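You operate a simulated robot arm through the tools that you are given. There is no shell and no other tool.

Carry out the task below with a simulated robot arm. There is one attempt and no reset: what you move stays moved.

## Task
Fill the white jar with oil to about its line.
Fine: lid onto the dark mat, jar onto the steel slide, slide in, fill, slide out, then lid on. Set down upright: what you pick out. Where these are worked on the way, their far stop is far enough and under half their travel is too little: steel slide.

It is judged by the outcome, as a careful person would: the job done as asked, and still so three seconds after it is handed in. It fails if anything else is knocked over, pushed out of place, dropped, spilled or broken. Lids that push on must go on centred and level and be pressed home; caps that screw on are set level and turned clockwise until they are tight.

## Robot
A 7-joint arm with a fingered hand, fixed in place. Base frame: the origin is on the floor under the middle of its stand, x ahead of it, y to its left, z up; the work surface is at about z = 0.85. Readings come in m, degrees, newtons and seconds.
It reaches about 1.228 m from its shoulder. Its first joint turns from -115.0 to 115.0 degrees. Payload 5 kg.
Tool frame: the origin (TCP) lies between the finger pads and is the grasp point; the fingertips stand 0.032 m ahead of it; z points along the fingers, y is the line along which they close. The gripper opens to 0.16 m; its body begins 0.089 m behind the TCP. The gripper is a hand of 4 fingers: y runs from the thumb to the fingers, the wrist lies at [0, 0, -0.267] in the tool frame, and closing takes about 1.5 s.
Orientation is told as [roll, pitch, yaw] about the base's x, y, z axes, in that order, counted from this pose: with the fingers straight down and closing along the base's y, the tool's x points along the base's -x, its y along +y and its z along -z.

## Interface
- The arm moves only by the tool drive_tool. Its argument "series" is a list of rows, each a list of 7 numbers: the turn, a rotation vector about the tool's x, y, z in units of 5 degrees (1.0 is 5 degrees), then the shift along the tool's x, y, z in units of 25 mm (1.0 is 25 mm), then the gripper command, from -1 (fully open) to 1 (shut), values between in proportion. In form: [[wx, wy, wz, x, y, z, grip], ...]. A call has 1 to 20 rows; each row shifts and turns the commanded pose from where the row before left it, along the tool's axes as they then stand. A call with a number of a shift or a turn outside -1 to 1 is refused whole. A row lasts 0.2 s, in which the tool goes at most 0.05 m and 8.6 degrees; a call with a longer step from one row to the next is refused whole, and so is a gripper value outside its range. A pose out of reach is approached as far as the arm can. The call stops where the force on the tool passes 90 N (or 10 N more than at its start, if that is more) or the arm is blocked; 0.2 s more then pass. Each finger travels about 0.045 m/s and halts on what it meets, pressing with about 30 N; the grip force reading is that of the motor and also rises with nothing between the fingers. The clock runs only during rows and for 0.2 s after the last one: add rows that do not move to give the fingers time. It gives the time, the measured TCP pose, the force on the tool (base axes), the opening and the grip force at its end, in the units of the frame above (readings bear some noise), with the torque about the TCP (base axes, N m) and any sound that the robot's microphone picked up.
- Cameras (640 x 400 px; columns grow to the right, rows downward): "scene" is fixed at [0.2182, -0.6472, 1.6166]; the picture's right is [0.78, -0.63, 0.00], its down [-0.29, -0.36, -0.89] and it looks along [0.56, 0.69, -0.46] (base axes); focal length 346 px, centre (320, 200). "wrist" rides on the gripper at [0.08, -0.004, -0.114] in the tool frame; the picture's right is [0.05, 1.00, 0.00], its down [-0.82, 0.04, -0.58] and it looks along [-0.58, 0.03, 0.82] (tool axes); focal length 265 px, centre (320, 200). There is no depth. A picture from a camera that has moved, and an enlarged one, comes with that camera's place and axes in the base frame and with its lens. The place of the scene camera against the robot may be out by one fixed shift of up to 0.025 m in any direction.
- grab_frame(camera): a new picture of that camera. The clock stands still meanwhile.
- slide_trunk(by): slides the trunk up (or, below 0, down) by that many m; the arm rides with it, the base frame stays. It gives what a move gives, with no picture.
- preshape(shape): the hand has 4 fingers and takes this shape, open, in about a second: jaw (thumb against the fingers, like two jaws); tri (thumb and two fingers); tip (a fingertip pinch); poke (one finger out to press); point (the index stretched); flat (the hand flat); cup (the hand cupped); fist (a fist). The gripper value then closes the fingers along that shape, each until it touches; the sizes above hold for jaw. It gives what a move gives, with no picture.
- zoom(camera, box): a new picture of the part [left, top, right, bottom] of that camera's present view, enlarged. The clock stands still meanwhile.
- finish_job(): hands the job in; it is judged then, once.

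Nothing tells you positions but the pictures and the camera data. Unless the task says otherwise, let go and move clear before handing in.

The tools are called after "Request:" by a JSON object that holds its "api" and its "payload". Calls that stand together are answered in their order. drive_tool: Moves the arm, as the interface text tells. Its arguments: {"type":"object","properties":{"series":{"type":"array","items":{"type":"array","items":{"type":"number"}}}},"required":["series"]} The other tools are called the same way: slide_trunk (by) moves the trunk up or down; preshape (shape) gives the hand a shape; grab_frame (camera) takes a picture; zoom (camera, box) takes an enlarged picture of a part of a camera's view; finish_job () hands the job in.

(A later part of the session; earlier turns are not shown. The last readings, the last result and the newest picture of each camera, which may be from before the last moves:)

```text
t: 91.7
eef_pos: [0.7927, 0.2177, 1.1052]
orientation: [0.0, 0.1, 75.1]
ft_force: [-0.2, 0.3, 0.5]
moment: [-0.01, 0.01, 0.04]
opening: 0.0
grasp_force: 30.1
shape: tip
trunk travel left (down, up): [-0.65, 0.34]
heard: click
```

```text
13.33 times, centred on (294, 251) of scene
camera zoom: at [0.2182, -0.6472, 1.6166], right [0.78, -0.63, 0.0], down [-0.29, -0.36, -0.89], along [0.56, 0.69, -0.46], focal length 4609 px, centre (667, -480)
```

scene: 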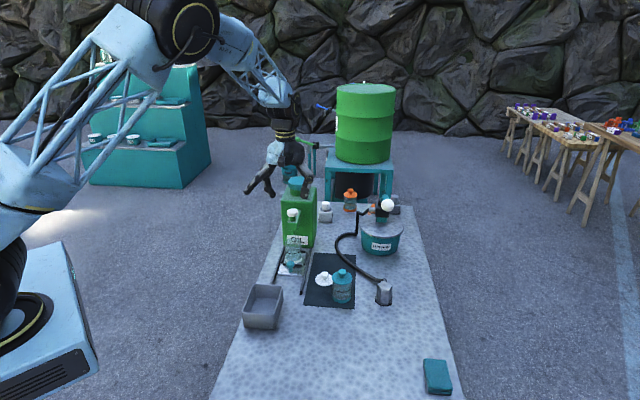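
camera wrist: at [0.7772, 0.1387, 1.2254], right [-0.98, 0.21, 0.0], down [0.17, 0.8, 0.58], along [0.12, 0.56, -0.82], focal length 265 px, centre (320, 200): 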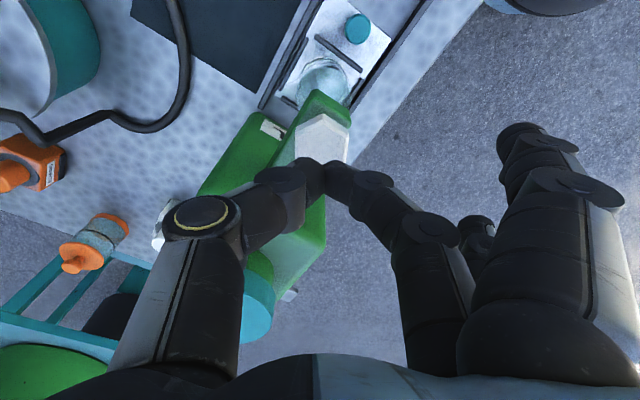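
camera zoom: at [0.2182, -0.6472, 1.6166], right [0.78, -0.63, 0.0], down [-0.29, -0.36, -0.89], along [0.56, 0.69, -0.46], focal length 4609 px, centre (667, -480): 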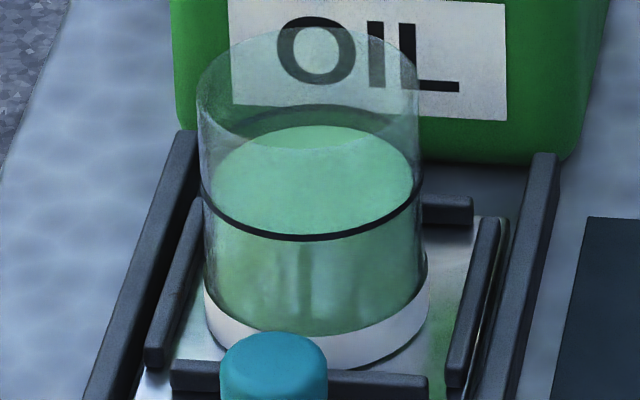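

The level is now within ~2 mm below the line. One very brief extra press to bring it right up.

Request:
{"api": "drive_tool", "payload": {"series": [[0, 0, 0, 0, 0, 0.3, 1], [0, 0, 0, 0, 0, 0.5, 1], [0, 0, 0, 0, 0, 0, 1], [0, 0, 0, 0, 0, -0.5, 1], [0, 0, 0, 0, 0, -0.6, 1], [0, 0, 0, 0, 0, -0.6, 1]]}}

Request:
{"api": "zoom", "payload": {"camera": "scene", "box": [280, 236, 308, 266]}}

Request:
{"api": "zoom", "payload": {"camera": "scene", "box": [260, 180, 340, 270]}}

```text
t: 93.1
eef_pos: [0.7939, 0.2192, 1.1284]
orientation: [0.0, 0.0, 75.0]
ft_force: [0.9, -0.1, -0.1]
moment: [-0.02, -0.01, -0.01]
opening: 0.0
grasp_force: 29.5
shape: tip
trunk travel left (down, up): [-0.65, 0.34]
heard: click
```

```text
13.33 times, centred on (294, 251) of scene
camera zoom: at [0.2182, -0.6472, 1.6166], right [0.78, -0.63, 0.0], down [-0.29, -0.36, -0.89], along [0.56, 0.69, -0.46], focal length 4609 px, centre (667, -480)
```

zoom: 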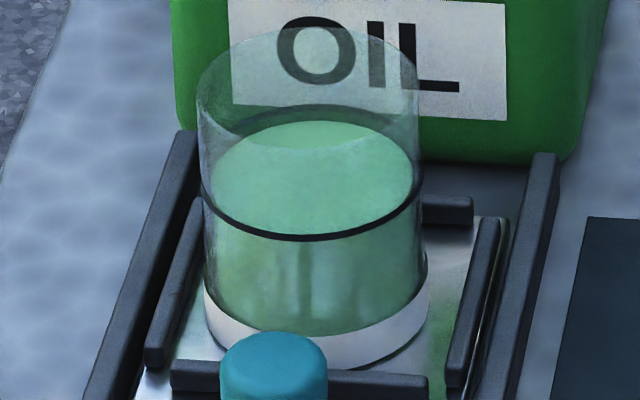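

```text
4.44 times, centred on (300, 225) of scene
camera zoom: at [0.2182, -0.6472, 1.6166], right [0.78, -0.63, 0.0], down [-0.29, -0.36, -0.89], along [0.56, 0.69, -0.46], focal length 1536 px, centre (409, 89)
```

zoom: 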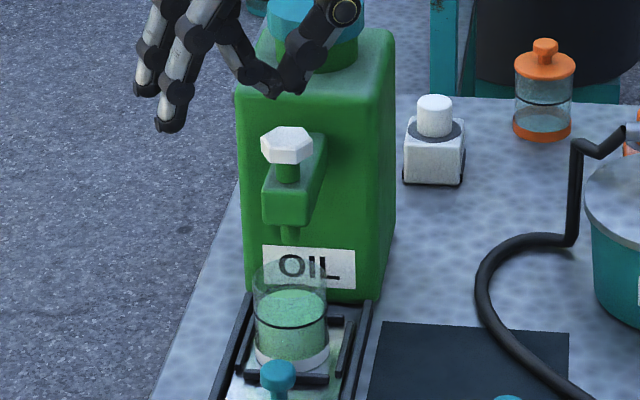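

The oil is at the line. Now I raise, back off and return to the handle with the pinch at yaw 22°, leaned back 20°.

Request:
{"api": "drive_tool", "payload": {"series": [[0, 0, 0, 0, 0, -1, 1], [0, 0, 0, 0, 0, -1, 1], [0, 0, 0, 0.97, 0.56, 0, 0.8], [0, 0, 0, 0.97, 0.56, 0, 0.6], [0, 0, 0, 0.97, 0.56, 0, 0.4], [0, 0, 0, 0.97, 0.56, 0, 0.25], [0, 0, 0, 0.97, 0.56, 0, 0.25], [0, 0, 0.9636, 0, 0, 0, 0.25], [0, 0, 0.9636, 0, 0, 0, 0.25], [0, 0, 0.9636, 0, 0, 0, 0.25], [0, 0, 0.9636, 0, 0, 0, 0.25], [0, 0, 0.9636, 0, 0, 0, 0.25], [0, 0, 0.9636, 0, 0, 0, 0.25], [0, 0, 0.9636, 0, 0, 0, 0.25], [0, 0, 0.9636, 0, 0, 0, 0.25], [0, 0, 0.9636, 0, 0, 0, 0.25], [0, 0, 0.9636, 0, 0, 0, 0.25], [0, 0, 0.9636, 0, 0, 0, 0.25], [0, 0, 0, 0, 0, 0, 0.25]]}}

Request:
{"api": "drive_tool", "payload": {"series": [[0, -1, 0, 0, 0, 0, 0.25], [0, -1, 0, 0, 0, 0, 0.25], [0, -1, 0, 0, 0, 0, 0.25], [0, -1, 0, 0, 0, 0, 0.25], [0, 0, 0, 0, 0, 0, 0.25]]}}

Request:
{"api": "grab_frame", "payload": {"camera": "wrist"}}

```text
t: 97.1
eef_pos: [0.6949, 0.1185, 1.177]
orientation: [0.0, 0.0, 22.0]
ft_force: [0.6, 0.3, -0.5]
moment: [0.0, 0.01, 0.03]
opening: 0.0594
grasp_force: 0.1
shape: tip
trunk travel left (down, up): [-0.65, 0.34]
```

```text
t: 98.3
eef_pos: [0.694, 0.1194, 1.1766]
orientation: [0.0, -20.0, 22.0]
ft_force: [-0.2, -0.7, -0.7]
moment: [-0.02, -0.01, 0.0]
opening: 0.0594
grasp_force: 0.0
shape: tip
trunk travel left (down, up): [-0.65, 0.34]
```

```text
taken
camera wrist: at [0.5899, 0.072, 1.2568], right [-0.42, 0.91, -0.02], down [0.51, 0.25, 0.82], along [0.75, 0.34, -0.57], focal length 265 px, centre (320, 200)
```

wrist: 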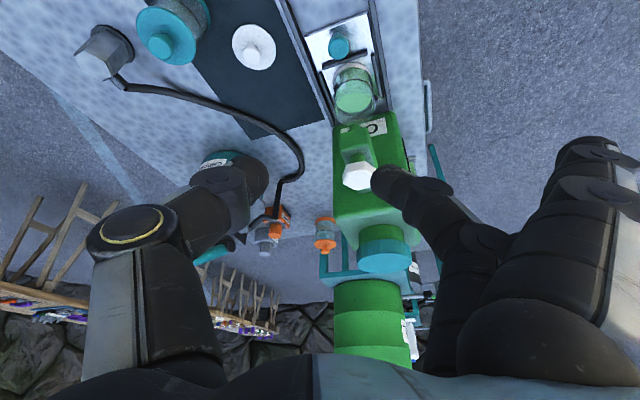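

Request:
{"api": "drive_tool", "payload": {"series": [[0, 0, 0, 0.316, 0, 0.869, 0.25], [0, 0, 0, 0.316, 0, 0.869, 0.25], [0, 0, 0, 0.316, 0, 0.869, 0.25], [0, 0, 0, 0.316, 0, 0.869, 0.25], [0, 0, 0, 0.316, 0, 0.869, 0.25], [0, 0, 0, 0.316, 0, 0.869, 0.3], [0, 0, 0, 0.316, 0, 0.869, 0.35], [0, 0, 0, 0.316, 0, 0.869, 0.4], [0, 0, 0, -0.646, 0.292, 0.235, 0.42], [0, 0, 0, -0.646, 0.292, 0.235, 0.42], [0, 0, 0, -0.646, 0.292, 0.235, 0.42], [0, 0, 0, 0, 0, 0, 0.42]]}}

Request:
{"api": "grab_frame", "payload": {"camera": "wrist"}}

Request:
{"api": "zoom", "payload": {"camera": "scene", "box": [260, 185, 340, 285]}}

```text
t: 100.9
eef_pos: [0.7337, 0.1578, 0.9925]
orientation: [0.0, -20.0, 22.0]
ft_force: [0.1, -0.3, 0.1]
moment: [0.01, -0.02, 0.01]
opening: 0.0468
grasp_force: 0.0
shape: tip
trunk travel left (down, up): [-0.65, 0.34]
```

```text
taken
camera wrist: at [0.6295, 0.1119, 1.0727], right [-0.42, 0.91, -0.02], down [0.51, 0.25, 0.82], along [0.75, 0.34, -0.57], focal length 265 px, centre (320, 200)
```

wrist: 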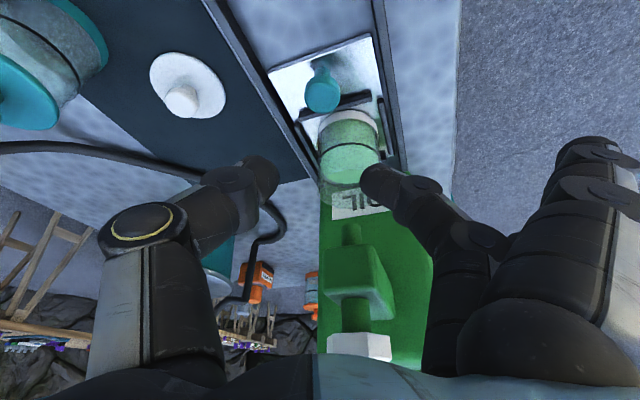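

```text
4.00 times, centred on (300, 235) of scene
camera zoom: at [0.2182, -0.6472, 1.6166], right [0.78, -0.63, 0.0], down [-0.29, -0.36, -0.89], along [0.56, 0.69, -0.46], focal length 1383 px, centre (400, 60)
```

zoom: 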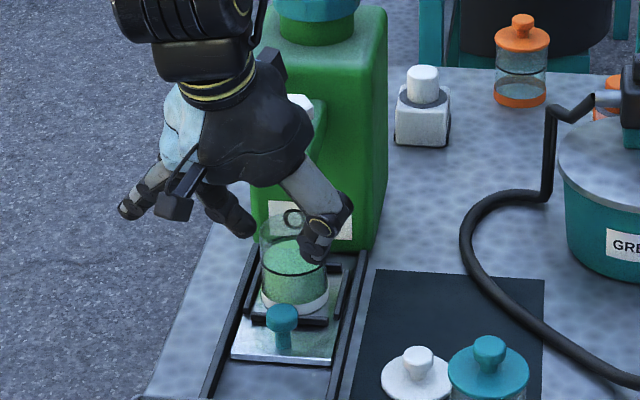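

The handle is where expected, [0.737, 0.160]. Going down onto it and pinching.

Request:
{"api": "drive_tool", "payload": {"series": [[0, 0, 0, 0.253, 0.008, 0.712, 0.42], [0, 0, 0, 0.253, 0.008, 0.712, 0.42], [0, 0, 0, 0.253, 0.008, 0.712, 0.42], [0, 0, 0, 0.253, 0.008, 0.712, 0.42], [0, 0, 0, 0.253, 0.008, 0.712, 0.42], [0, 0, 0, 0, 0, 0, 0.42]]}}

Request:
{"api": "grab_frame", "payload": {"camera": "wrist"}}

Request:
{"api": "zoom", "payload": {"camera": "scene", "box": [260, 205, 340, 285]}}

```text
t: 102.3
eef_pos: [0.7335, 0.1597, 0.8965]
orientation: [-0.1, -20.1, 22.0]
ft_force: [-0.2, 0.3, -1.0]
moment: [-0.03, -0.01, 0.02]
opening: 0.0468
grasp_force: 0.0
shape: tip
trunk travel left (down, up): [-0.65, 0.34]
```

```text
taken
camera wrist: at [0.6294, 0.1132, 0.9768], right [-0.42, 0.91, -0.02], down [0.51, 0.25, 0.82], along [0.75, 0.34, -0.57], focal length 265 px, centre (320, 200)
```

wrist: 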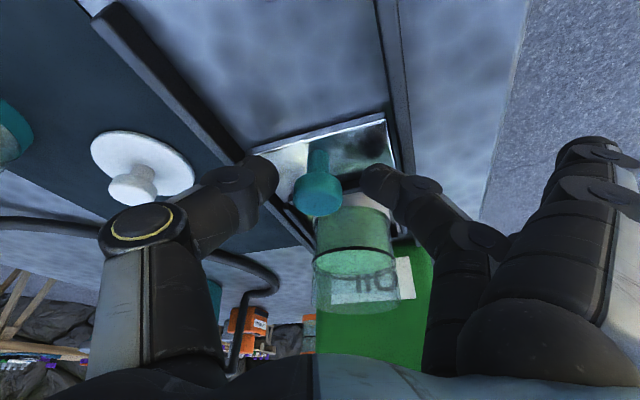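

```text
5.00 times, centred on (300, 245) of scene
camera zoom: at [0.2182, -0.6472, 1.6166], right [0.78, -0.63, 0.0], down [-0.29, -0.36, -0.89], along [0.56, 0.69, -0.46], focal length 1728 px, centre (420, -25)
```

zoom: 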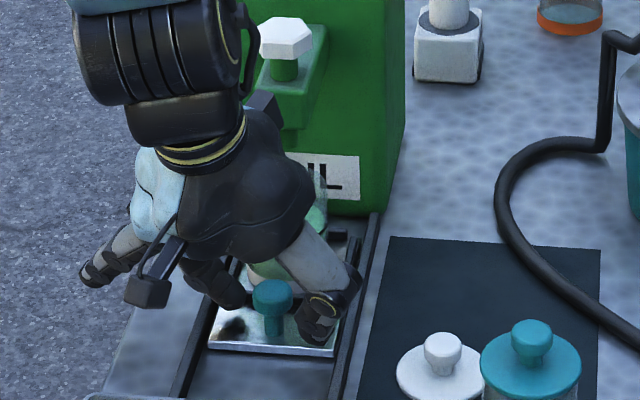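

Request:
{"api": "drive_tool", "payload": {"series": [[0, 0, 0, 0, 0, 0, 0.5], [0, 0, 0, 0, 0, 0, 0.6], [0, 0, 0, 0, 0, 0, 0.7], [0, 0, 0, 0, 0, 0, 0.85], [0, 0, 0, 0, 0, 0, 0.85], [0, 0, 0, 0, 0, 0, 0.85], [0, 0, 0, 0.069, -0.031, -0.025, 0.85], [0, 0, 0, 0.138, -0.063, -0.05, 0.85], [0, 0, 0, 0.208, -0.094, -0.076, 0.85], [0, 0, 0, 0, 0, 0, 0.85]]}}

Request:
{"api": "grab_frame", "payload": {"camera": "wrist"}}

Request:
{"api": "zoom", "payload": {"camera": "scene", "box": [260, 205, 340, 285]}}

```text
t: 104.5
eef_pos: [0.7263, 0.151, 0.8967]
orientation: [0.0, -19.8, 22.0]
ft_force: [0.2, -1.0, -15.5]
moment: [-0.14, 0.07, -0.17]
opening: 0.018
grasp_force: 29.9
shape: tip
trunk travel left (down, up): [-0.65, 0.34]
```

```text
taken
camera wrist: at [0.6218, 0.1045, 0.9762], right [-0.42, 0.91, -0.02], down [0.51, 0.25, 0.82], along [0.75, 0.34, -0.57], focal length 265 px, centre (320, 200)
```

wrist: 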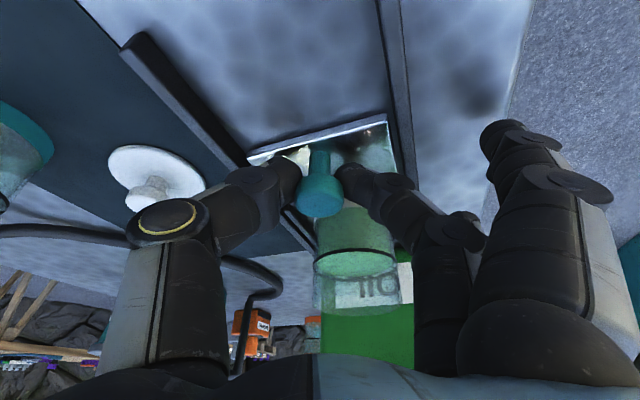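

```text
5.00 times, centred on (300, 245) of scene
camera zoom: at [0.2182, -0.6472, 1.6166], right [0.78, -0.63, 0.0], down [-0.29, -0.36, -0.89], along [0.56, 0.69, -0.46], focal length 1728 px, centre (420, -25)
```

zoom: 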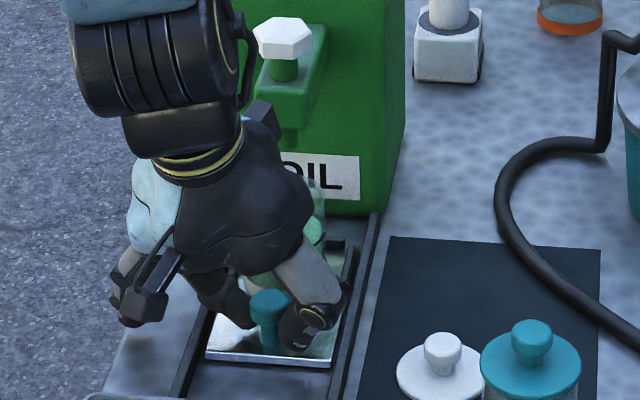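

The tray follows smoothly. Continuing the slow pull.

Request:
{"api": "drive_tool", "payload": {"series": [[0, 0, 0, 0.228, -0.094, -0.02, 0.85], [0, 0, 0, 0.208, -0.094, -0.076, 0.85], [0, 0, 0, 0.208, -0.094, -0.076, 0.85], [0, 0, 0, 0.208, -0.094, -0.076, 0.85], [0, 0, 0, 0.208, -0.094, -0.076, 0.85], [0, 0, 0, 0.208, -0.094, -0.076, 0.85], [0, 0, 0, 0.208, -0.094, -0.076, 0.85], [0, 0, 0, 0.208, -0.094, -0.076, 0.85], [0, 0, 0, 0.208, -0.094, -0.076, 0.85], [0, 0, 0, 0.208, -0.094, -0.076, 0.85], [0, 0, 0, 0.138, -0.063, -0.05, 0.85], [0, 0, 0, 0, 0, 0, 0.85]]}}

Request:
{"api": "grab_frame", "payload": {"camera": "wrist"}}

Request:
{"api": "zoom", "payload": {"camera": "scene", "box": [255, 215, 335, 295]}}

```text
t: 107.1
eef_pos: [0.6818, 0.1047, 0.8954]
orientation: [-0.1, -19.9, 22.0]
ft_force: [-2.4, 2.0, -11.0]
moment: [-0.11, 0.07, -0.1]
opening: 0.0173
grasp_force: 29.8
shape: tip
trunk travel left (down, up): [-0.65, 0.34]
```

```text
taken
camera wrist: at [0.5768, 0.0581, 0.9754], right [-0.42, 0.91, -0.02], down [0.51, 0.25, 0.82], along [0.75, 0.34, -0.57], focal length 265 px, centre (320, 200)
```

wrist: 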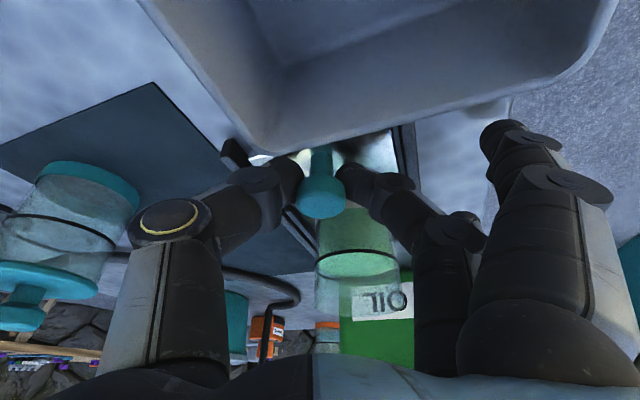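

```text
5.00 times, centred on (295, 255) of scene
camera zoom: at [0.2182, -0.6472, 1.6166], right [0.78, -0.63, 0.0], down [-0.29, -0.36, -0.89], along [0.56, 0.69, -0.46], focal length 1728 px, centre (445, -75)
```

zoom: 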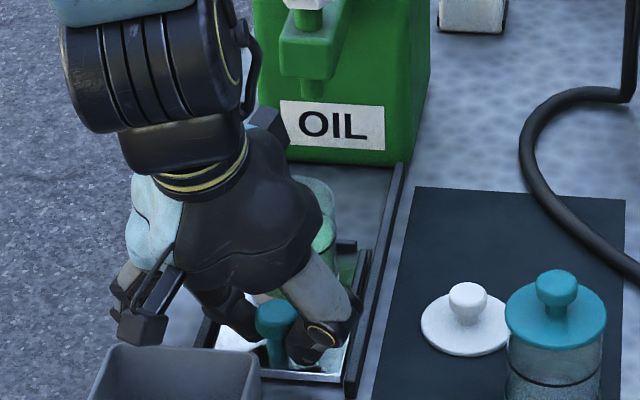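

Request:
{"api": "drive_tool", "payload": {"series": [[0, 0, 0, 0.138, -0.063, -0.05, 0.85], [0, 0, 0, 0.104, -0.047, -0.038, 0.85], [0, 0, 0, 0.069, -0.031, -0.025, 0.85], [0, 0, 0, 0, 0, 0, 0.85]]}}

```text
t: 108.1
eef_pos: [0.6752, 0.098, 0.8959]
orientation: [0.0, -19.9, 22.0]
ft_force: [-0.4, 0.2, -13.3]
moment: [-0.12, 0.05, -0.1]
opening: 0.0173
grasp_force: 29.6
shape: tip
trunk travel left (down, up): [-0.65, 0.34]
```

Request:
{"api": "drive_tool", "payload": {"series": [[0, 0, 0, 0.069, -0.031, -0.025, 0.85], [0, 0, 0, 0.069, -0.031, -0.025, 0.85], [0, 0, 0, 0, 0, 0, 0.85]]}}

Request:
{"api": "grab_frame", "payload": {"camera": "wrist"}}

Request:
{"api": "zoom", "payload": {"camera": "scene", "box": [255, 215, 335, 295]}}

```text
t: 108.9
eef_pos: [0.6737, 0.0977, 0.8959]
orientation: [-0.1, -20.1, 22.1]
ft_force: [13.8, 7.9, -13.8]
moment: [-0.06, -0.15, -0.09]
opening: 0.0172
grasp_force: 30.4
shape: tip
trunk travel left (down, up): [-0.65, 0.34]
```

```text
taken
camera wrist: at [0.5691, 0.0508, 0.9755], right [-0.42, 0.91, -0.02], down [0.51, 0.25, 0.82], along [0.75, 0.34, -0.57], focal length 265 px, centre (320, 200)
```

wrist: 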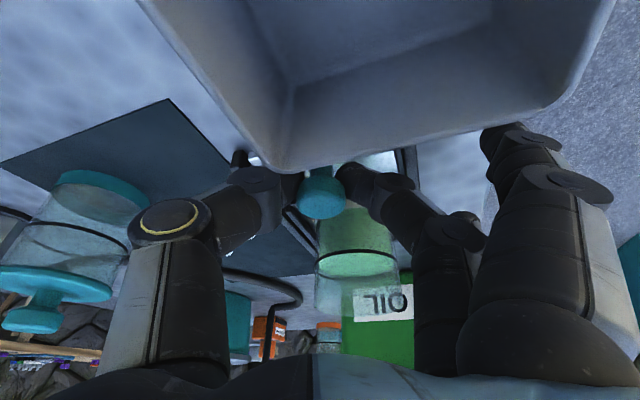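

```text
5.00 times, centred on (295, 255) of scene
camera zoom: at [0.2182, -0.6472, 1.6166], right [0.78, -0.63, 0.0], down [-0.29, -0.36, -0.89], along [0.56, 0.69, -0.46], focal length 1728 px, centre (445, -75)
```

zoom: 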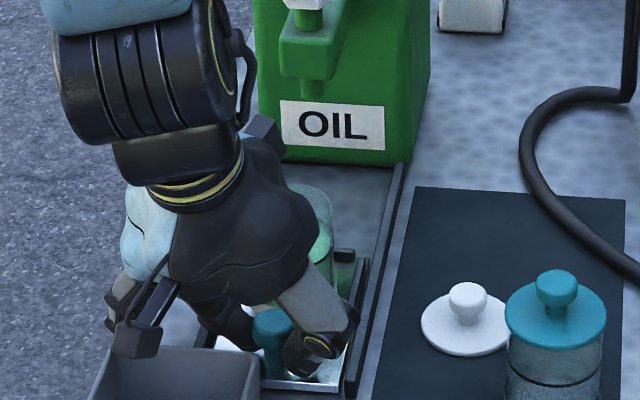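

The tray is at its outer stop again. Easing off, opening, and rising straight up.

Request:
{"api": "drive_tool", "payload": {"series": [[0, 0, 0, -0.05, 0.022, 0.018, 0.85], [0, 0, 0, 0, 0, 0, 0.7], [0, 0, 0, 0, 0, 0, 0.55], [0, 0, 0, 0, 0, 0, 0.42], [0, 0, 0, 0, 0, 0, 0.35], [0, 0, 0, 0, 0, 0, 0.35], [0, 0, 0, -0.137, 0, -0.376, 0.35], [0, 0, 0, -0.274, 0, -0.752, 0.35], [0, 0, 0, -0.274, 0, -0.752, 0.35], [0, 0, 0, -0.274, 0, -0.752, 0.35], [0, 0, 0, -0.274, 0, -0.752, 0.35], [0, 0, 0, -0.274, 0, -0.752, 0.35], [0, 0, 0, -0.274, 0, -0.752, 0.35], [0, 0, 0, -0.274, 0, -0.752, 0.35], [0, 0, 0, 0, 0, 0, 0.35]]}}

Request:
{"api": "grab_frame", "payload": {"camera": "wrist"}}

Request:
{"api": "zoom", "payload": {"camera": "scene", "box": [255, 195, 355, 305]}}

```text
t: 112.1
eef_pos: [0.6738, 0.0955, 1.047]
orientation: [-0.1, -20.0, 21.9]
ft_force: [0.3, -0.4, 0.3]
moment: [0.01, -0.01, 0.0]
opening: 0.0514
grasp_force: 0.1
shape: tip
trunk travel left (down, up): [-0.65, 0.34]
```

```text
taken
camera wrist: at [0.5686, 0.0506, 1.1271], right [-0.42, 0.91, -0.02], down [0.51, 0.25, 0.82], along [0.75, 0.34, -0.57], focal length 265 px, centre (320, 200)
```

wrist: 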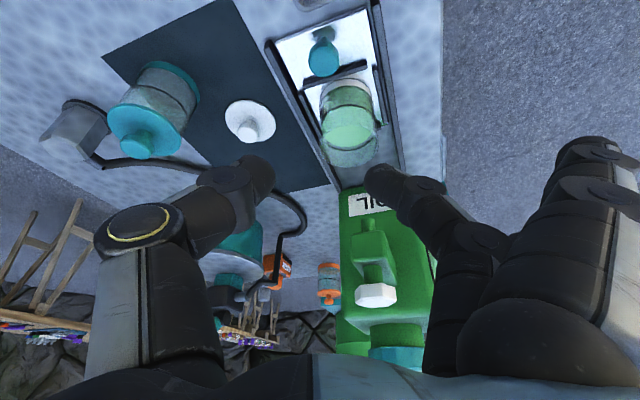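

```text
3.64 times, centred on (305, 250) of scene
camera zoom: at [0.2182, -0.6472, 1.6166], right [0.78, -0.63, 0.0], down [-0.29, -0.36, -0.89], along [0.56, 0.69, -0.46], focal length 1257 px, centre (374, 18)
```

zoom: 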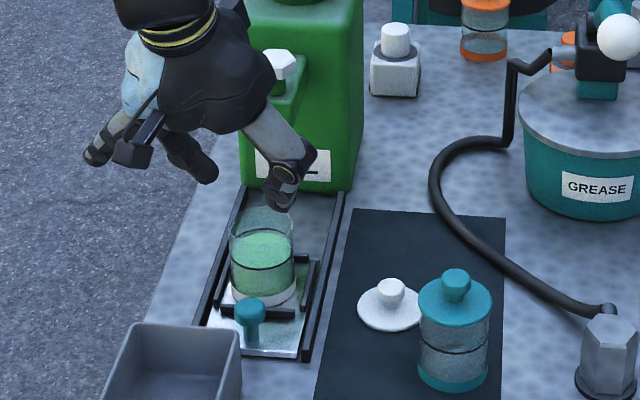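

The tray is out, the jar is upright and filled to the line. Next is the lid: I'll raise, level the hand and yaw it to −65° so the spare fingers and thumb clear both jars when picking up the lid.

Request:
{"api": "drive_tool", "payload": {"series": [[0, 1, 0, 0, 0, 0, 0.35], [0, 1, 0, 0, 0, 0, 0.35], [0, 1, 0, 0, 0, 0, 0.35], [0, 1, 0, 0, 0, 0, 0.35], [0, 0, 0, 0, 0, -0.95, 0.35], [0, 0, 0, 0, 0, -0.95, 0.35], [0, 0, 0, 0, 0, -0.95, 0.35], [0, 0, 0, 0, 0, 0, 0.35]]}}

Request:
{"api": "drive_tool", "payload": {"series": [[0, 0, 0.967, 0, 0, 0, 0.35], [0, 0, 0.967, 0, 0, 0, 0.35], [0, 0, 0.967, 0, 0, 0, 0.35], [0, 0, 0.967, 0, 0, 0, 0.35], [0, 0, 0.967, 0, 0, 0, 0.35], [0, 0, 0.967, 0, 0, 0, 0.35], [0, 0, 0.967, 0, 0, 0, 0.35], [0, 0, 0.967, 0, 0, 0, 0.35], [0, 0, 0.967, 0, 0, 0, 0.35], [0, 0, 0.967, 0, 0, 0, 0.35], [0, 0, 0.967, 0, 0, 0, 0.35], [0, 0, 0.967, 0, 0, 0, 0.35], [0, 0, 0.967, 0, 0, 0, 0.35], [0, 0, 0.967, 0, 0, 0, 0.35], [0, 0, 0.967, 0, 0, 0, 0.35], [0, 0, 0.967, 0, 0, 0, 0.35], [0, 0, 0.967, 0, 0, 0, 0.35], [0, 0, 0.967, 0, 0, 0, 0.35], [0, 0, 0, 0, 0, 0, 0.35]]}}

Request:
{"api": "grab_frame", "payload": {"camera": "wrist"}}

Request:
{"api": "grab_frame", "payload": {"camera": "scene"}}

```text
t: 113.9
eef_pos: [0.6733, 0.0971, 1.1149]
orientation: [0.0, 0.1, 22.0]
ft_force: [0.1, 0.2, -0.6]
moment: [-0.01, 0.0, 0.01]
opening: 0.0516
grasp_force: 0.0
shape: tip
trunk travel left (down, up): [-0.65, 0.34]
```

```text
t: 117.9
eef_pos: [0.6734, 0.0968, 1.1176]
orientation: [0.0, 0.1, -65.0]
ft_force: [0.4, -0.4, -1.0]
moment: [-0.02, 0.05, -0.02]
opening: 0.0514
grasp_force: 0.1
shape: tip
trunk travel left (down, up): [-0.65, 0.34]
```

```text
taken
camera wrist: at [0.6358, 0.1684, 1.232], right [0.88, 0.47, 0.0], down [0.38, -0.72, 0.58], along [0.27, -0.51, -0.82], focal length 265 px, centre (320, 200)
```

wrist: 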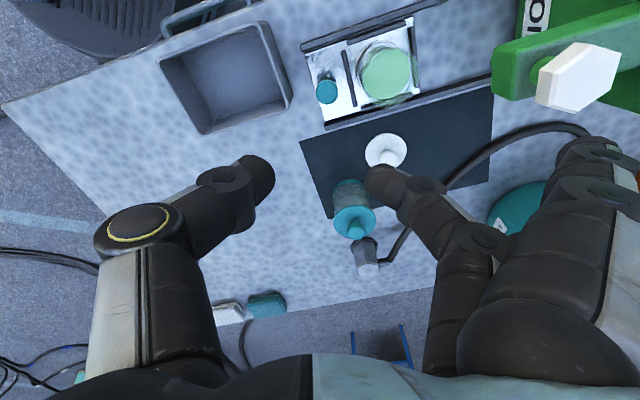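

```text
taken
```

scene: 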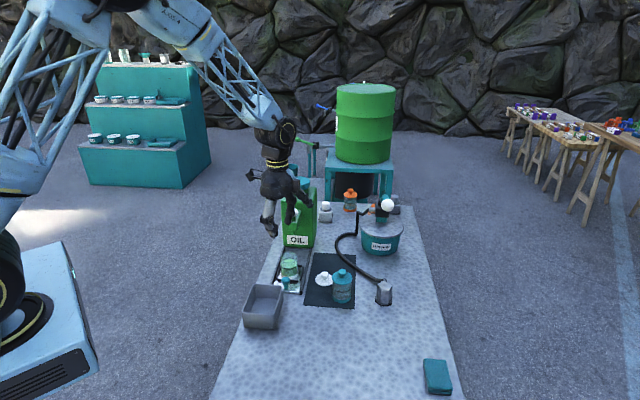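

Request:
{"api": "drive_tool", "payload": {"series": [[0, 0, 0, -0.748, 0.818, 0, 0.3], [0, 0, 0, -0.748, 0.818, 0, 0.2], [0, 0, 0, -0.748, 0.818, 0, 0.2], [0, 0, 0, -0.748, 0.818, 0, 0.2], [0, 0, 0, -0.748, 0.818, 0, 0.2], [0, 0, 0, 0, 0, 0.9, 0.2], [0, 0, 0, 0, 0, 0.9, 0.2], [0, 0, 0, 0, 0, 0.9, 0.2], [0, 0, 0, 0, 0, 0, 0.2]]}}

Request:
{"api": "grab_frame", "payload": {"camera": "wrist"}}

Request:
{"api": "zoom", "payload": {"camera": "wrist", "box": [270, 60, 370, 180]}}

Request:
{"api": "zoom", "payload": {"camera": "scene", "box": [270, 190, 370, 300]}}

```text
t: 119.9
eef_pos: [0.8045, 0.0545, 1.0505]
orientation: [0.0, -0.1, -64.9]
ft_force: [0.4, 0.6, -0.1]
moment: [-0.02, 0.0, 0.03]
opening: 0.0631
grasp_force: 0.1
shape: tip
trunk travel left (down, up): [-0.65, 0.34]
```

```text
taken
camera wrist: at [0.7666, 0.1265, 1.1654], right [0.88, 0.47, 0.0], down [0.38, -0.72, 0.58], along [0.27, -0.51, -0.82], focal length 265 px, centre (320, 200)
```

wrist: 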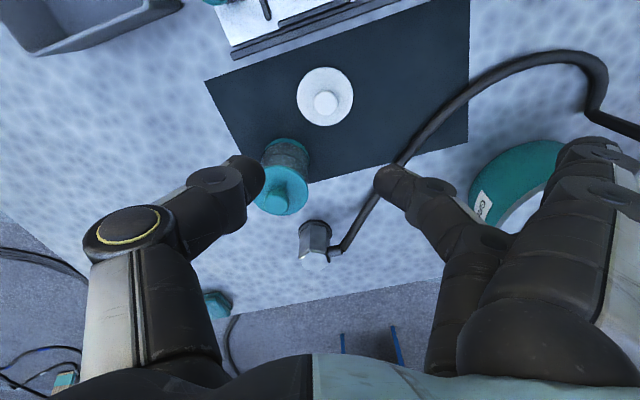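

```text
3.33 times, centred on (320, 120) of wrist
camera zoom: at [0.7666, 0.1265, 1.1654], right [0.88, 0.47, 0.0], down [0.38, -0.72, 0.58], along [0.27, -0.51, -0.82], focal length 885 px, centre (320, 467)
```

zoom: 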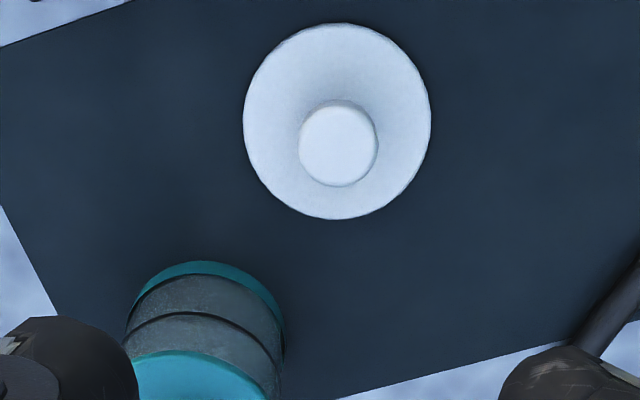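

```text
3.64 times, centred on (320, 245) of scene
camera zoom: at [0.2182, -0.6472, 1.6166], right [0.78, -0.63, 0.0], down [-0.29, -0.36, -0.89], along [0.56, 0.69, -0.46], focal length 1257 px, centre (320, 36)
```

zoom: 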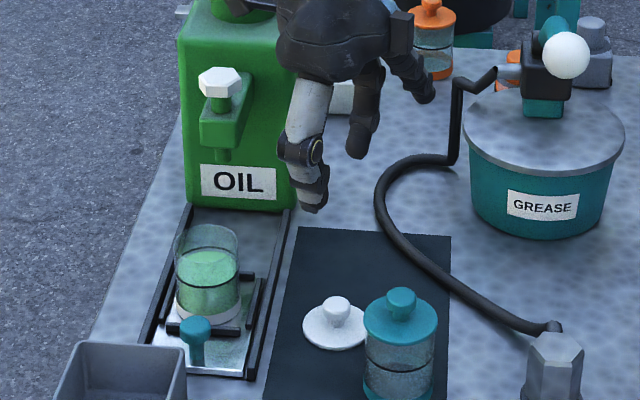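

Lid measured at [0.8086, 0.0597]. Correcting sideways and descending part-way to check.

Request:
{"api": "drive_tool", "payload": {"series": [[0, 0, 0, 0.12, 0.24, 0.8, 0.2], [0, 0, 0, 0, 0, 0.8, 0.25], [0, 0, 0, 0, 0, 0.8, 0.3], [0, 0, 0, 0, 0, 0.8, 0.35], [0, 0, 0, 0, 0, 0.8, 0.4], [0, 0, 0, 0, 0, 0.6, 0.4], [0, 0, 0, 0, 0, 0, 0.4]]}}

Request:
{"api": "grab_frame", "payload": {"camera": "wrist"}}

Request:
{"api": "zoom", "payload": {"camera": "wrist", "box": [260, 90, 380, 230]}}

Request:
{"api": "zoom", "payload": {"camera": "scene", "box": [280, 210, 370, 300]}}

```text
t: 121.5
eef_pos: [0.8085, 0.0613, 0.9346]
orientation: [0.1, 0.0, -64.9]
ft_force: [0.1, 0.8, 0.0]
moment: [0.0, -0.01, 0.01]
opening: 0.0485
grasp_force: 0.0
shape: tip
trunk travel left (down, up): [-0.65, 0.34]
```

```text
taken
camera wrist: at [0.7717, 0.1319, 1.0491], right [0.88, 0.47, 0.0], down [0.38, -0.72, 0.58], along [0.27, -0.51, -0.82], focal length 265 px, centre (320, 200)
```

wrist: 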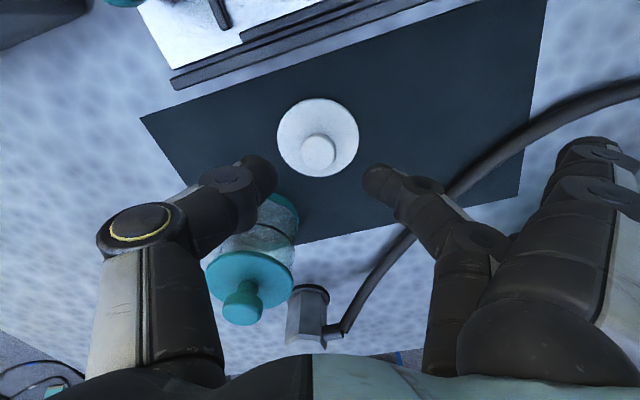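

```text
2.86 times, centred on (320, 160) of wrist
camera zoom: at [0.7717, 0.1319, 1.0491], right [0.88, 0.47, 0.0], down [0.38, -0.72, 0.58], along [0.27, -0.51, -0.82], focal length 758 px, centre (320, 314)
```

zoom: 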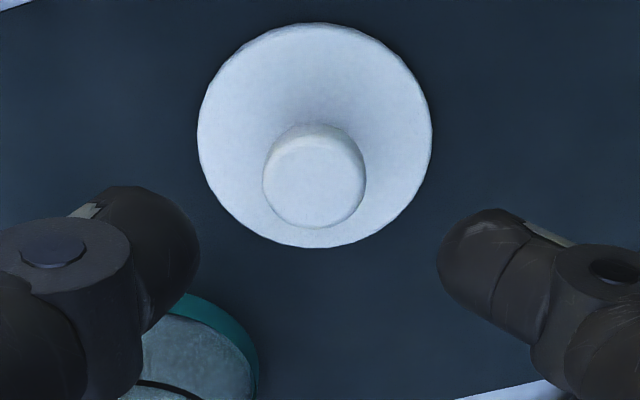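

```text
4.44 times, centred on (325, 255) of scene
camera zoom: at [0.2182, -0.6472, 1.6166], right [0.78, -0.63, 0.0], down [-0.29, -0.36, -0.89], along [0.56, 0.69, -0.46], focal length 1536 px, centre (298, -44)
```

zoom: 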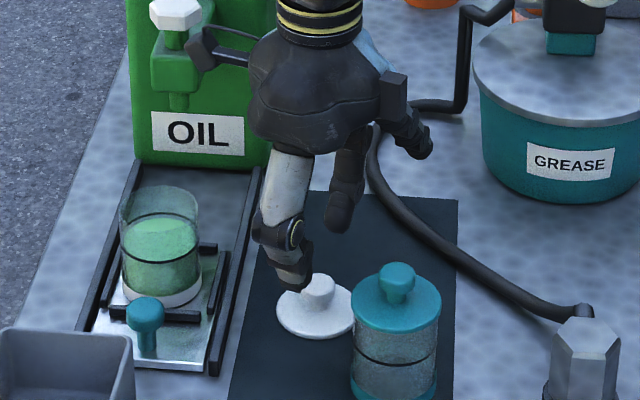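

Knob centred between the tips. Lowering to the knob and pinching it.

Request:
{"api": "drive_tool", "payload": {"series": [[0, 0, 0, 0, -0.03, 0.6, 0.4], [0, 0, 0, 0, 0, 0.6, 0.4], [0, 0, 0, 0, 0, 0.34, 0.4], [0, 0, 0, 0, 0, 0, 0.5], [0, 0, 0, 0, 0, 0, 0.6], [0, 0, 0, 0, 0, 0, 0.7], [0, 0, 0, 0, 0, 0, 0.85], [0, 0, 0, 0, 0, 0, 0.9], [0, 0, 0, 0, 0, 0, 0.9], [0, 0, 0, 0, 0, 0, 0.9]]}}

Request:
{"api": "grab_frame", "payload": {"camera": "wrist"}}

Request:
{"api": "zoom", "payload": {"camera": "scene", "box": [290, 225, 360, 295]}}

```text
t: 123.7
eef_pos: [0.8084, 0.0587, 0.8965]
orientation: [0.0, 0.0, -64.9]
ft_force: [-0.5, -0.1, -0.9]
moment: [-0.03, -0.01, 0.04]
opening: 0.0192
grasp_force: 29.9
shape: tip
trunk travel left (down, up): [-0.65, 0.34]
```

```text
taken
camera wrist: at [0.7716, 0.1303, 1.0112], right [0.88, 0.47, 0.0], down [0.38, -0.72, 0.58], along [0.27, -0.51, -0.82], focal length 265 px, centre (320, 200)
```

wrist: 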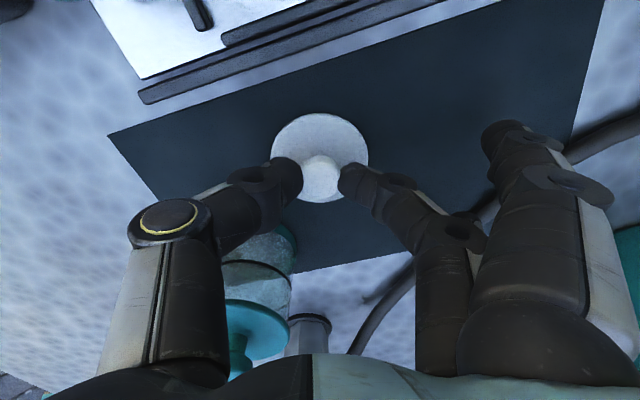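

```text
5.71 times, centred on (325, 260) of scene
camera zoom: at [0.2182, -0.6472, 1.6166], right [0.78, -0.63, 0.0], down [-0.29, -0.36, -0.89], along [0.56, 0.69, -0.46], focal length 1975 px, centre (291, -143)
```

zoom: 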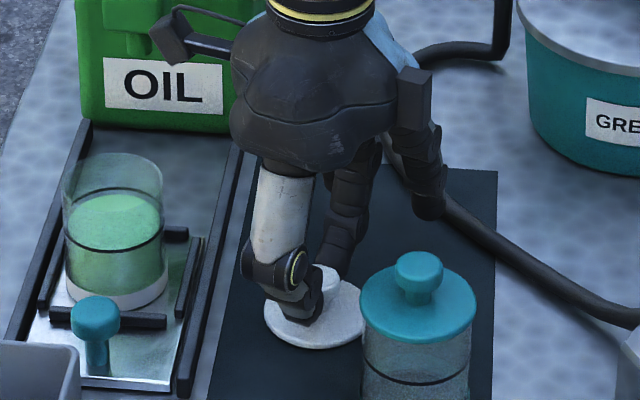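

The knob is held evenly. Lifting and checking that the lid hangs level.

Request:
{"api": "drive_tool", "payload": {"series": [[0, 0, 0, 0, 0, -0.2, 0.9], [0, 0, 0, 0, 0, -0.4, 0.9], [0, 0, 0, 0, 0, -0.8, 0.9], [0, 0, 0, 0, 0, -0.8, 0.9], [0, 0, 0, 0, 0, -0.8, 0.9], [0, 0, 0, 0, 0, -0.8, 0.9], [0, 0, 0, 0, 0, -0.8, 0.9], [0, 0, 0, 0, 0, -0.8, 0.9], [0, 0, 0, 0, 0, 0, 0.9]]}}

Request:
{"api": "grab_frame", "payload": {"camera": "wrist"}}

Request:
{"api": "zoom", "payload": {"camera": "wrist", "box": [250, 90, 390, 230]}}

Request:
{"api": "zoom", "payload": {"camera": "scene", "box": [290, 190, 370, 270]}}

```text
t: 125.7
eef_pos: [0.8087, 0.0591, 1.0313]
orientation: [0.0, 0.0, -64.8]
ft_force: [0.3, -0.2, 0.7]
moment: [0.0, -0.01, 0.02]
opening: 0.0194
grasp_force: 29.8
shape: tip
trunk travel left (down, up): [-0.65, 0.34]
```

```text
taken
camera wrist: at [0.7705, 0.1311, 1.1451], right [0.88, 0.47, 0.0], down [0.38, -0.72, 0.58], along [0.27, -0.51, -0.82], focal length 265 px, centre (320, 200)
```

wrist: 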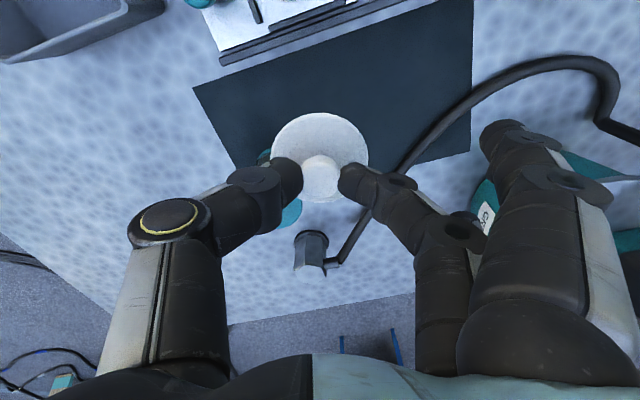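

```text
2.86 times, centred on (320, 160) of wrist
camera zoom: at [0.7705, 0.1311, 1.1451], right [0.88, 0.47, 0.0], down [0.38, -0.72, 0.58], along [0.27, -0.51, -0.82], focal length 758 px, centre (320, 314)
```

zoom: 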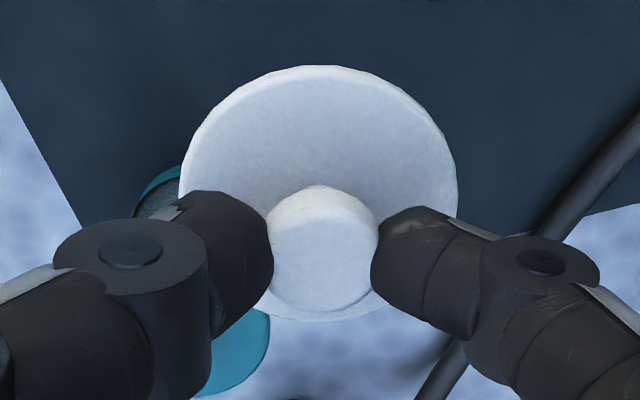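

```text
5.00 times, centred on (330, 230) of scene
camera zoom: at [0.2182, -0.6472, 1.6166], right [0.78, -0.63, 0.0], down [-0.29, -0.36, -0.89], along [0.56, 0.69, -0.46], focal length 1728 px, centre (270, 50)
```

zoom: 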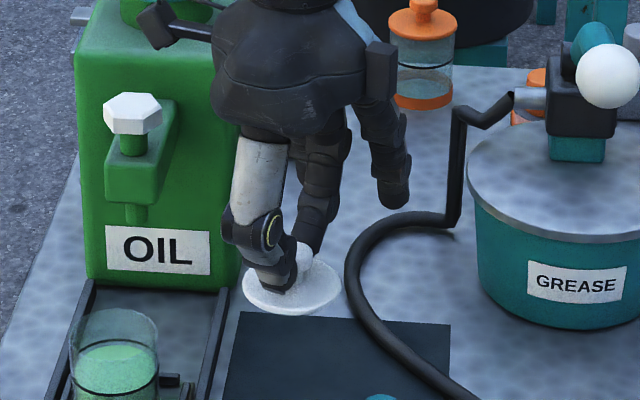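

The lid hangs level and centred in the pinch. Raising, moving back over the slide's near end, and turning the hand to yaw 45° for placing.

Request:
{"api": "drive_tool", "payload": {"series": [[0, 0, 0, 0, 0, -0.9, 0.9], [0, 0, 0, 0, 0, -0.9, 0.9], [0, 0, 0, 0, 0, -0.9, 0.9], [0, 0, 0, 0, 0, -0.9, 0.9], [0, 0, 0, 0.539, -0.86, 0, 0.9], [0, 0, 0, 0.539, -0.86, 0, 0.9], [0, 0, 0, 0.539, -0.86, 0, 0.9], [0, 0, 0, 0.539, -0.86, 0, 0.9], [0, 0, 0, 0.539, -0.86, 0, 0.9], [0, 0, 0, 0.539, -0.86, 0, 0.9], [0, 0, 0, 0, 0, 0, 0.9]]}}

Request:
{"api": "drive_tool", "payload": {"series": [[0, 0, -1, 0, 0, 0, 0.9], [0, 0, -1, 0, 0, 0, 0.9], [0, 0, -1, 0, 0, 0, 0.9], [0, 0, -1, 0, 0, 0, 0.9], [0, 0, -1, 0, 0, 0, 0.9], [0, 0, -1, 0, 0, 0, 0.9], [0, 0, -1, 0, 0, 0, 0.9], [0, 0, -1, 0, 0, 0, 0.9], [0, 0, -1, 0, 0, 0, 0.9], [0, 0, -1, 0, 0, 0, 0.9], [0, 0, -1, 0, 0, 0, 0.9], [0, 0, -1, 0, 0, 0, 0.9], [0, 0, -1, 0, 0, 0, 0.9], [0, 0, -1, 0, 0, 0, 0.9], [0, 0, -1, 0, 0, 0, 0.9], [0, 0, -1, 0, 0, 0, 0.9], [0, 0, -1, 0, 0, 0, 0.9], [0, 0, -1, 0, 0, 0, 0.9], [0, 0, -1, 0, 0, 0, 0.9], [0, 0, -1, 0, 0, 0, 0.9]]}}

Request:
{"api": "drive_tool", "payload": {"series": [[0, 0, -1, 0, 0, 0, 0.9], [0, 0, -1, 0, 0, 0, 0.9], [0, 0, 0, 0, 0, 0.8, 0.9], [0, 0, 0, 0, 0, 0.8, 0.9], [0, 0, 0, 0, 0, 0.8, 0.9], [0, 0, 0, 0, 0, 0, 0.9]]}}

Request:
{"api": "grab_frame", "payload": {"camera": "wrist"}}

Request:
{"api": "zoom", "payload": {"camera": "wrist", "box": [250, 100, 390, 260]}}

Request:
{"api": "zoom", "payload": {"camera": "scene", "box": [260, 190, 350, 290]}}

```text
t: 128.1
eef_pos: [0.6574, 0.0793, 1.1221]
orientation: [0.0, 0.0, -64.9]
ft_force: [0.3, -0.6, -0.4]
moment: [0.01, -0.01, 0.01]
opening: 0.0192
grasp_force: 29.6
shape: tip
trunk travel left (down, up): [-0.65, 0.34]
```

```text
t: 132.3
eef_pos: [0.6579, 0.0784, 1.122]
orientation: [0.0, 0.0, 35.2]
ft_force: [0.3, -0.7, -0.5]
moment: [-0.04, 0.03, 0.03]
opening: 0.0191
grasp_force: 29.8
shape: tip
trunk travel left (down, up): [-0.65, 0.34]
```

```text
t: 133.7
eef_pos: [0.6573, 0.0779, 1.0619]
orientation: [0.0, 0.1, 45.1]
ft_force: [0.1, 0.1, -0.9]
moment: [0.02, 0.0, 0.01]
opening: 0.0192
grasp_force: 30.1
shape: tip
trunk travel left (down, up): [-0.65, 0.34]
```

```text
taken
camera wrist: at [0.6036, 0.0187, 1.1761], right [-0.74, 0.67, 0.0], down [0.55, 0.61, 0.58], along [0.39, 0.43, -0.82], focal length 265 px, centre (320, 200)
```

wrist: 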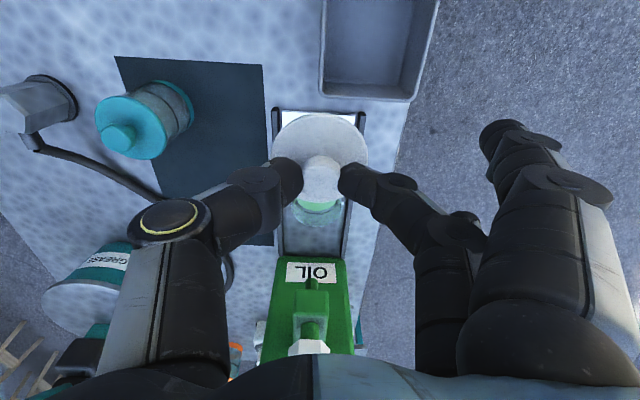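

```text
2.50 times, centred on (320, 180) of wrist
camera zoom: at [0.6036, 0.0187, 1.1761], right [-0.74, 0.67, 0.0], down [0.55, 0.61, 0.58], along [0.39, 0.43, -0.82], focal length 664 px, centre (320, 250)
```

zoom: 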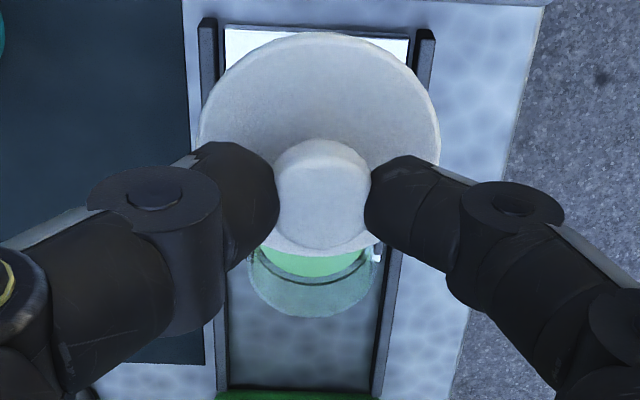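

```text
4.00 times, centred on (305, 240) of scene
camera zoom: at [0.2182, -0.6472, 1.6166], right [0.78, -0.63, 0.0], down [-0.29, -0.36, -0.89], along [0.56, 0.69, -0.46], focal length 1383 px, centre (380, 40)
```

zoom: 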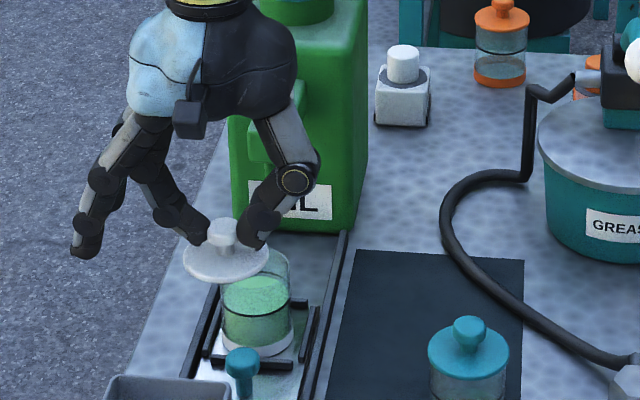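

The lid hides the jar here; I'll back up 5 cm more to see the whole rim past the lid.

Request:
{"api": "drive_tool", "payload": {"series": [[0, 0, 0, 0.9, 0, 0, 0.9], [0, 0, 0, 0.9, 0, 0, 0.9], [0, 0, 0, 0.6, 0, 0, 0.9], [0, 0, 0, 0, 0, 0, 0.9]]}}

Request:
{"api": "zoom", "payload": {"camera": "wrist", "box": [250, 160, 390, 300]}}

Request:
{"api": "zoom", "payload": {"camera": "scene", "box": [265, 235, 325, 295]}}

```text
t: 134.7
eef_pos: [0.6151, 0.0354, 1.0621]
orientation: [0.0, 0.0, 45.1]
ft_force: [0.4, -0.1, 0.3]
moment: [0.02, 0.02, -0.01]
opening: 0.0191
grasp_force: 29.6
shape: tip
trunk travel left (down, up): [-0.65, 0.34]
```

```text
2.86 times, centred on (320, 230) of wrist
camera zoom: at [0.5617, -0.0244, 1.1767], right [-0.74, 0.67, 0.0], down [0.55, 0.61, 0.58], along [0.39, 0.43, -0.82], focal length 758 px, centre (320, 114)
```

zoom: 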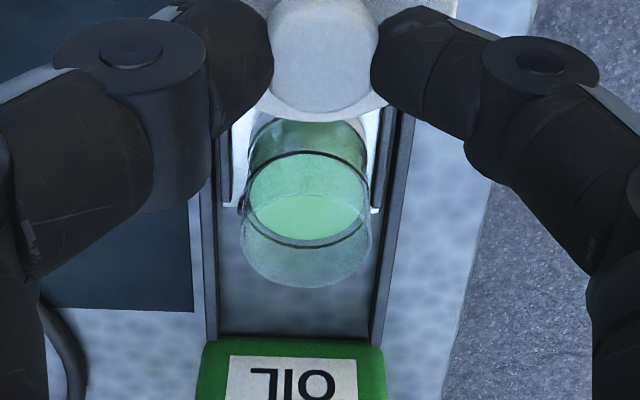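

```text
6.67 times, centred on (295, 265) of scene
camera zoom: at [0.2182, -0.6472, 1.6166], right [0.78, -0.63, 0.0], down [-0.29, -0.36, -0.89], along [0.56, 0.69, -0.46], focal length 2305 px, centre (487, -233)
```

zoom: 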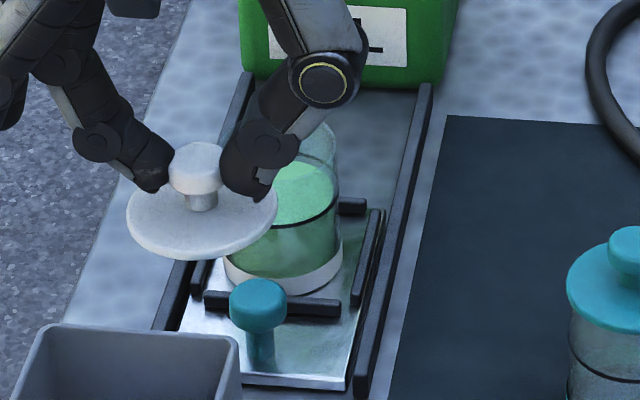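

I can see the jar's rim now. I'll move the lid over the jar, ~1 cm above the rim, and fine-align there from both cameras.

Request:
{"api": "drive_tool", "payload": {"series": [[0, 0, 0, -0.9, 0, 0, 0.9], [0, 0, 0, -0.9, 0, 0, 0.9], [0, 0, 0, -0.9, 0, 0, 0.9], [0, 0, 0, -0.9, 0, 0, 0.9], [0, 0, 0, -0.9, 0, 0, 0.9], [0, 0, 0, -0.9, 0, 0, 0.9], [0, 0, 0, -0.9, 0, 0, 0.9], [0, 0, 0, -0.3, 0, 0, 0.9], [0, 0, 0, 0, 0, 0.6, 0.9], [0, 0, 0, 0, 0, 0.8, 0.9], [0, 0, 0, 0, 0, 0.8, 0.9], [0, 0, 0, 0, 0, 0.6, 0.9], [0, 0, 0, 0, 0, 0.2, 0.9], [0, 0, 0, 0, 0, 0, 0.9]]}}

Request:
{"api": "grab_frame", "payload": {"camera": "wrist"}}

Request:
{"api": "zoom", "payload": {"camera": "wrist", "box": [250, 80, 390, 240]}}

Request:
{"api": "zoom", "payload": {"camera": "scene", "box": [270, 225, 320, 285]}}

```text
t: 137.7
eef_pos: [0.732, 0.1516, 0.9868]
orientation: [0.0, 0.1, 45.1]
ft_force: [-0.2, 0.6, -0.5]
moment: [0.02, -0.04, -0.01]
opening: 0.0191
grasp_force: 30.1
shape: tip
trunk travel left (down, up): [-0.65, 0.34]
```

```text
taken
camera wrist: at [0.678, 0.0934, 1.1008], right [-0.74, 0.67, 0.0], down [0.55, 0.61, 0.58], along [0.39, 0.43, -0.82], focal length 265 px, centre (320, 200)
```

wrist: 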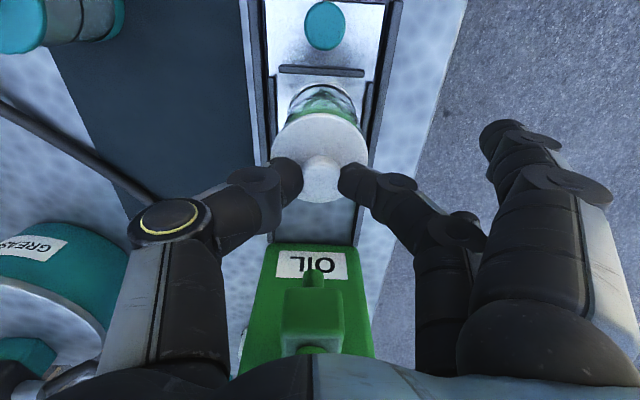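

```text
2.50 times, centred on (320, 160) of wrist
camera zoom: at [0.678, 0.0934, 1.1008], right [-0.74, 0.67, 0.0], down [0.55, 0.61, 0.58], along [0.39, 0.43, -0.82], focal length 664 px, centre (320, 300)
```

zoom: 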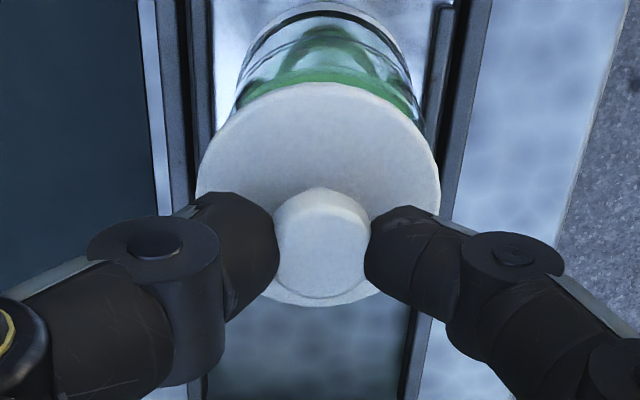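

```text
6.67 times, centred on (295, 255) of scene
camera zoom: at [0.2182, -0.6472, 1.6166], right [0.78, -0.63, 0.0], down [-0.29, -0.36, -0.89], along [0.56, 0.69, -0.46], focal length 2305 px, centre (487, -167)
```

zoom: 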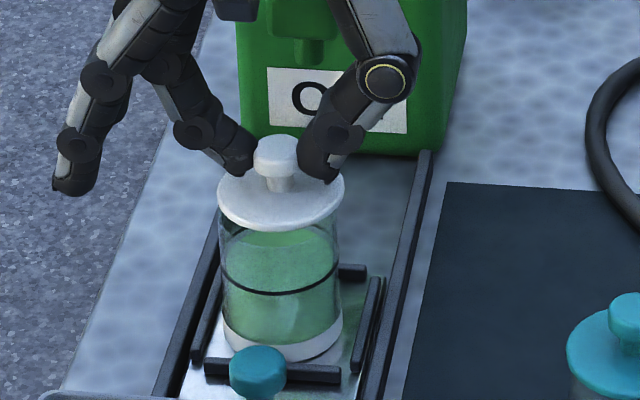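

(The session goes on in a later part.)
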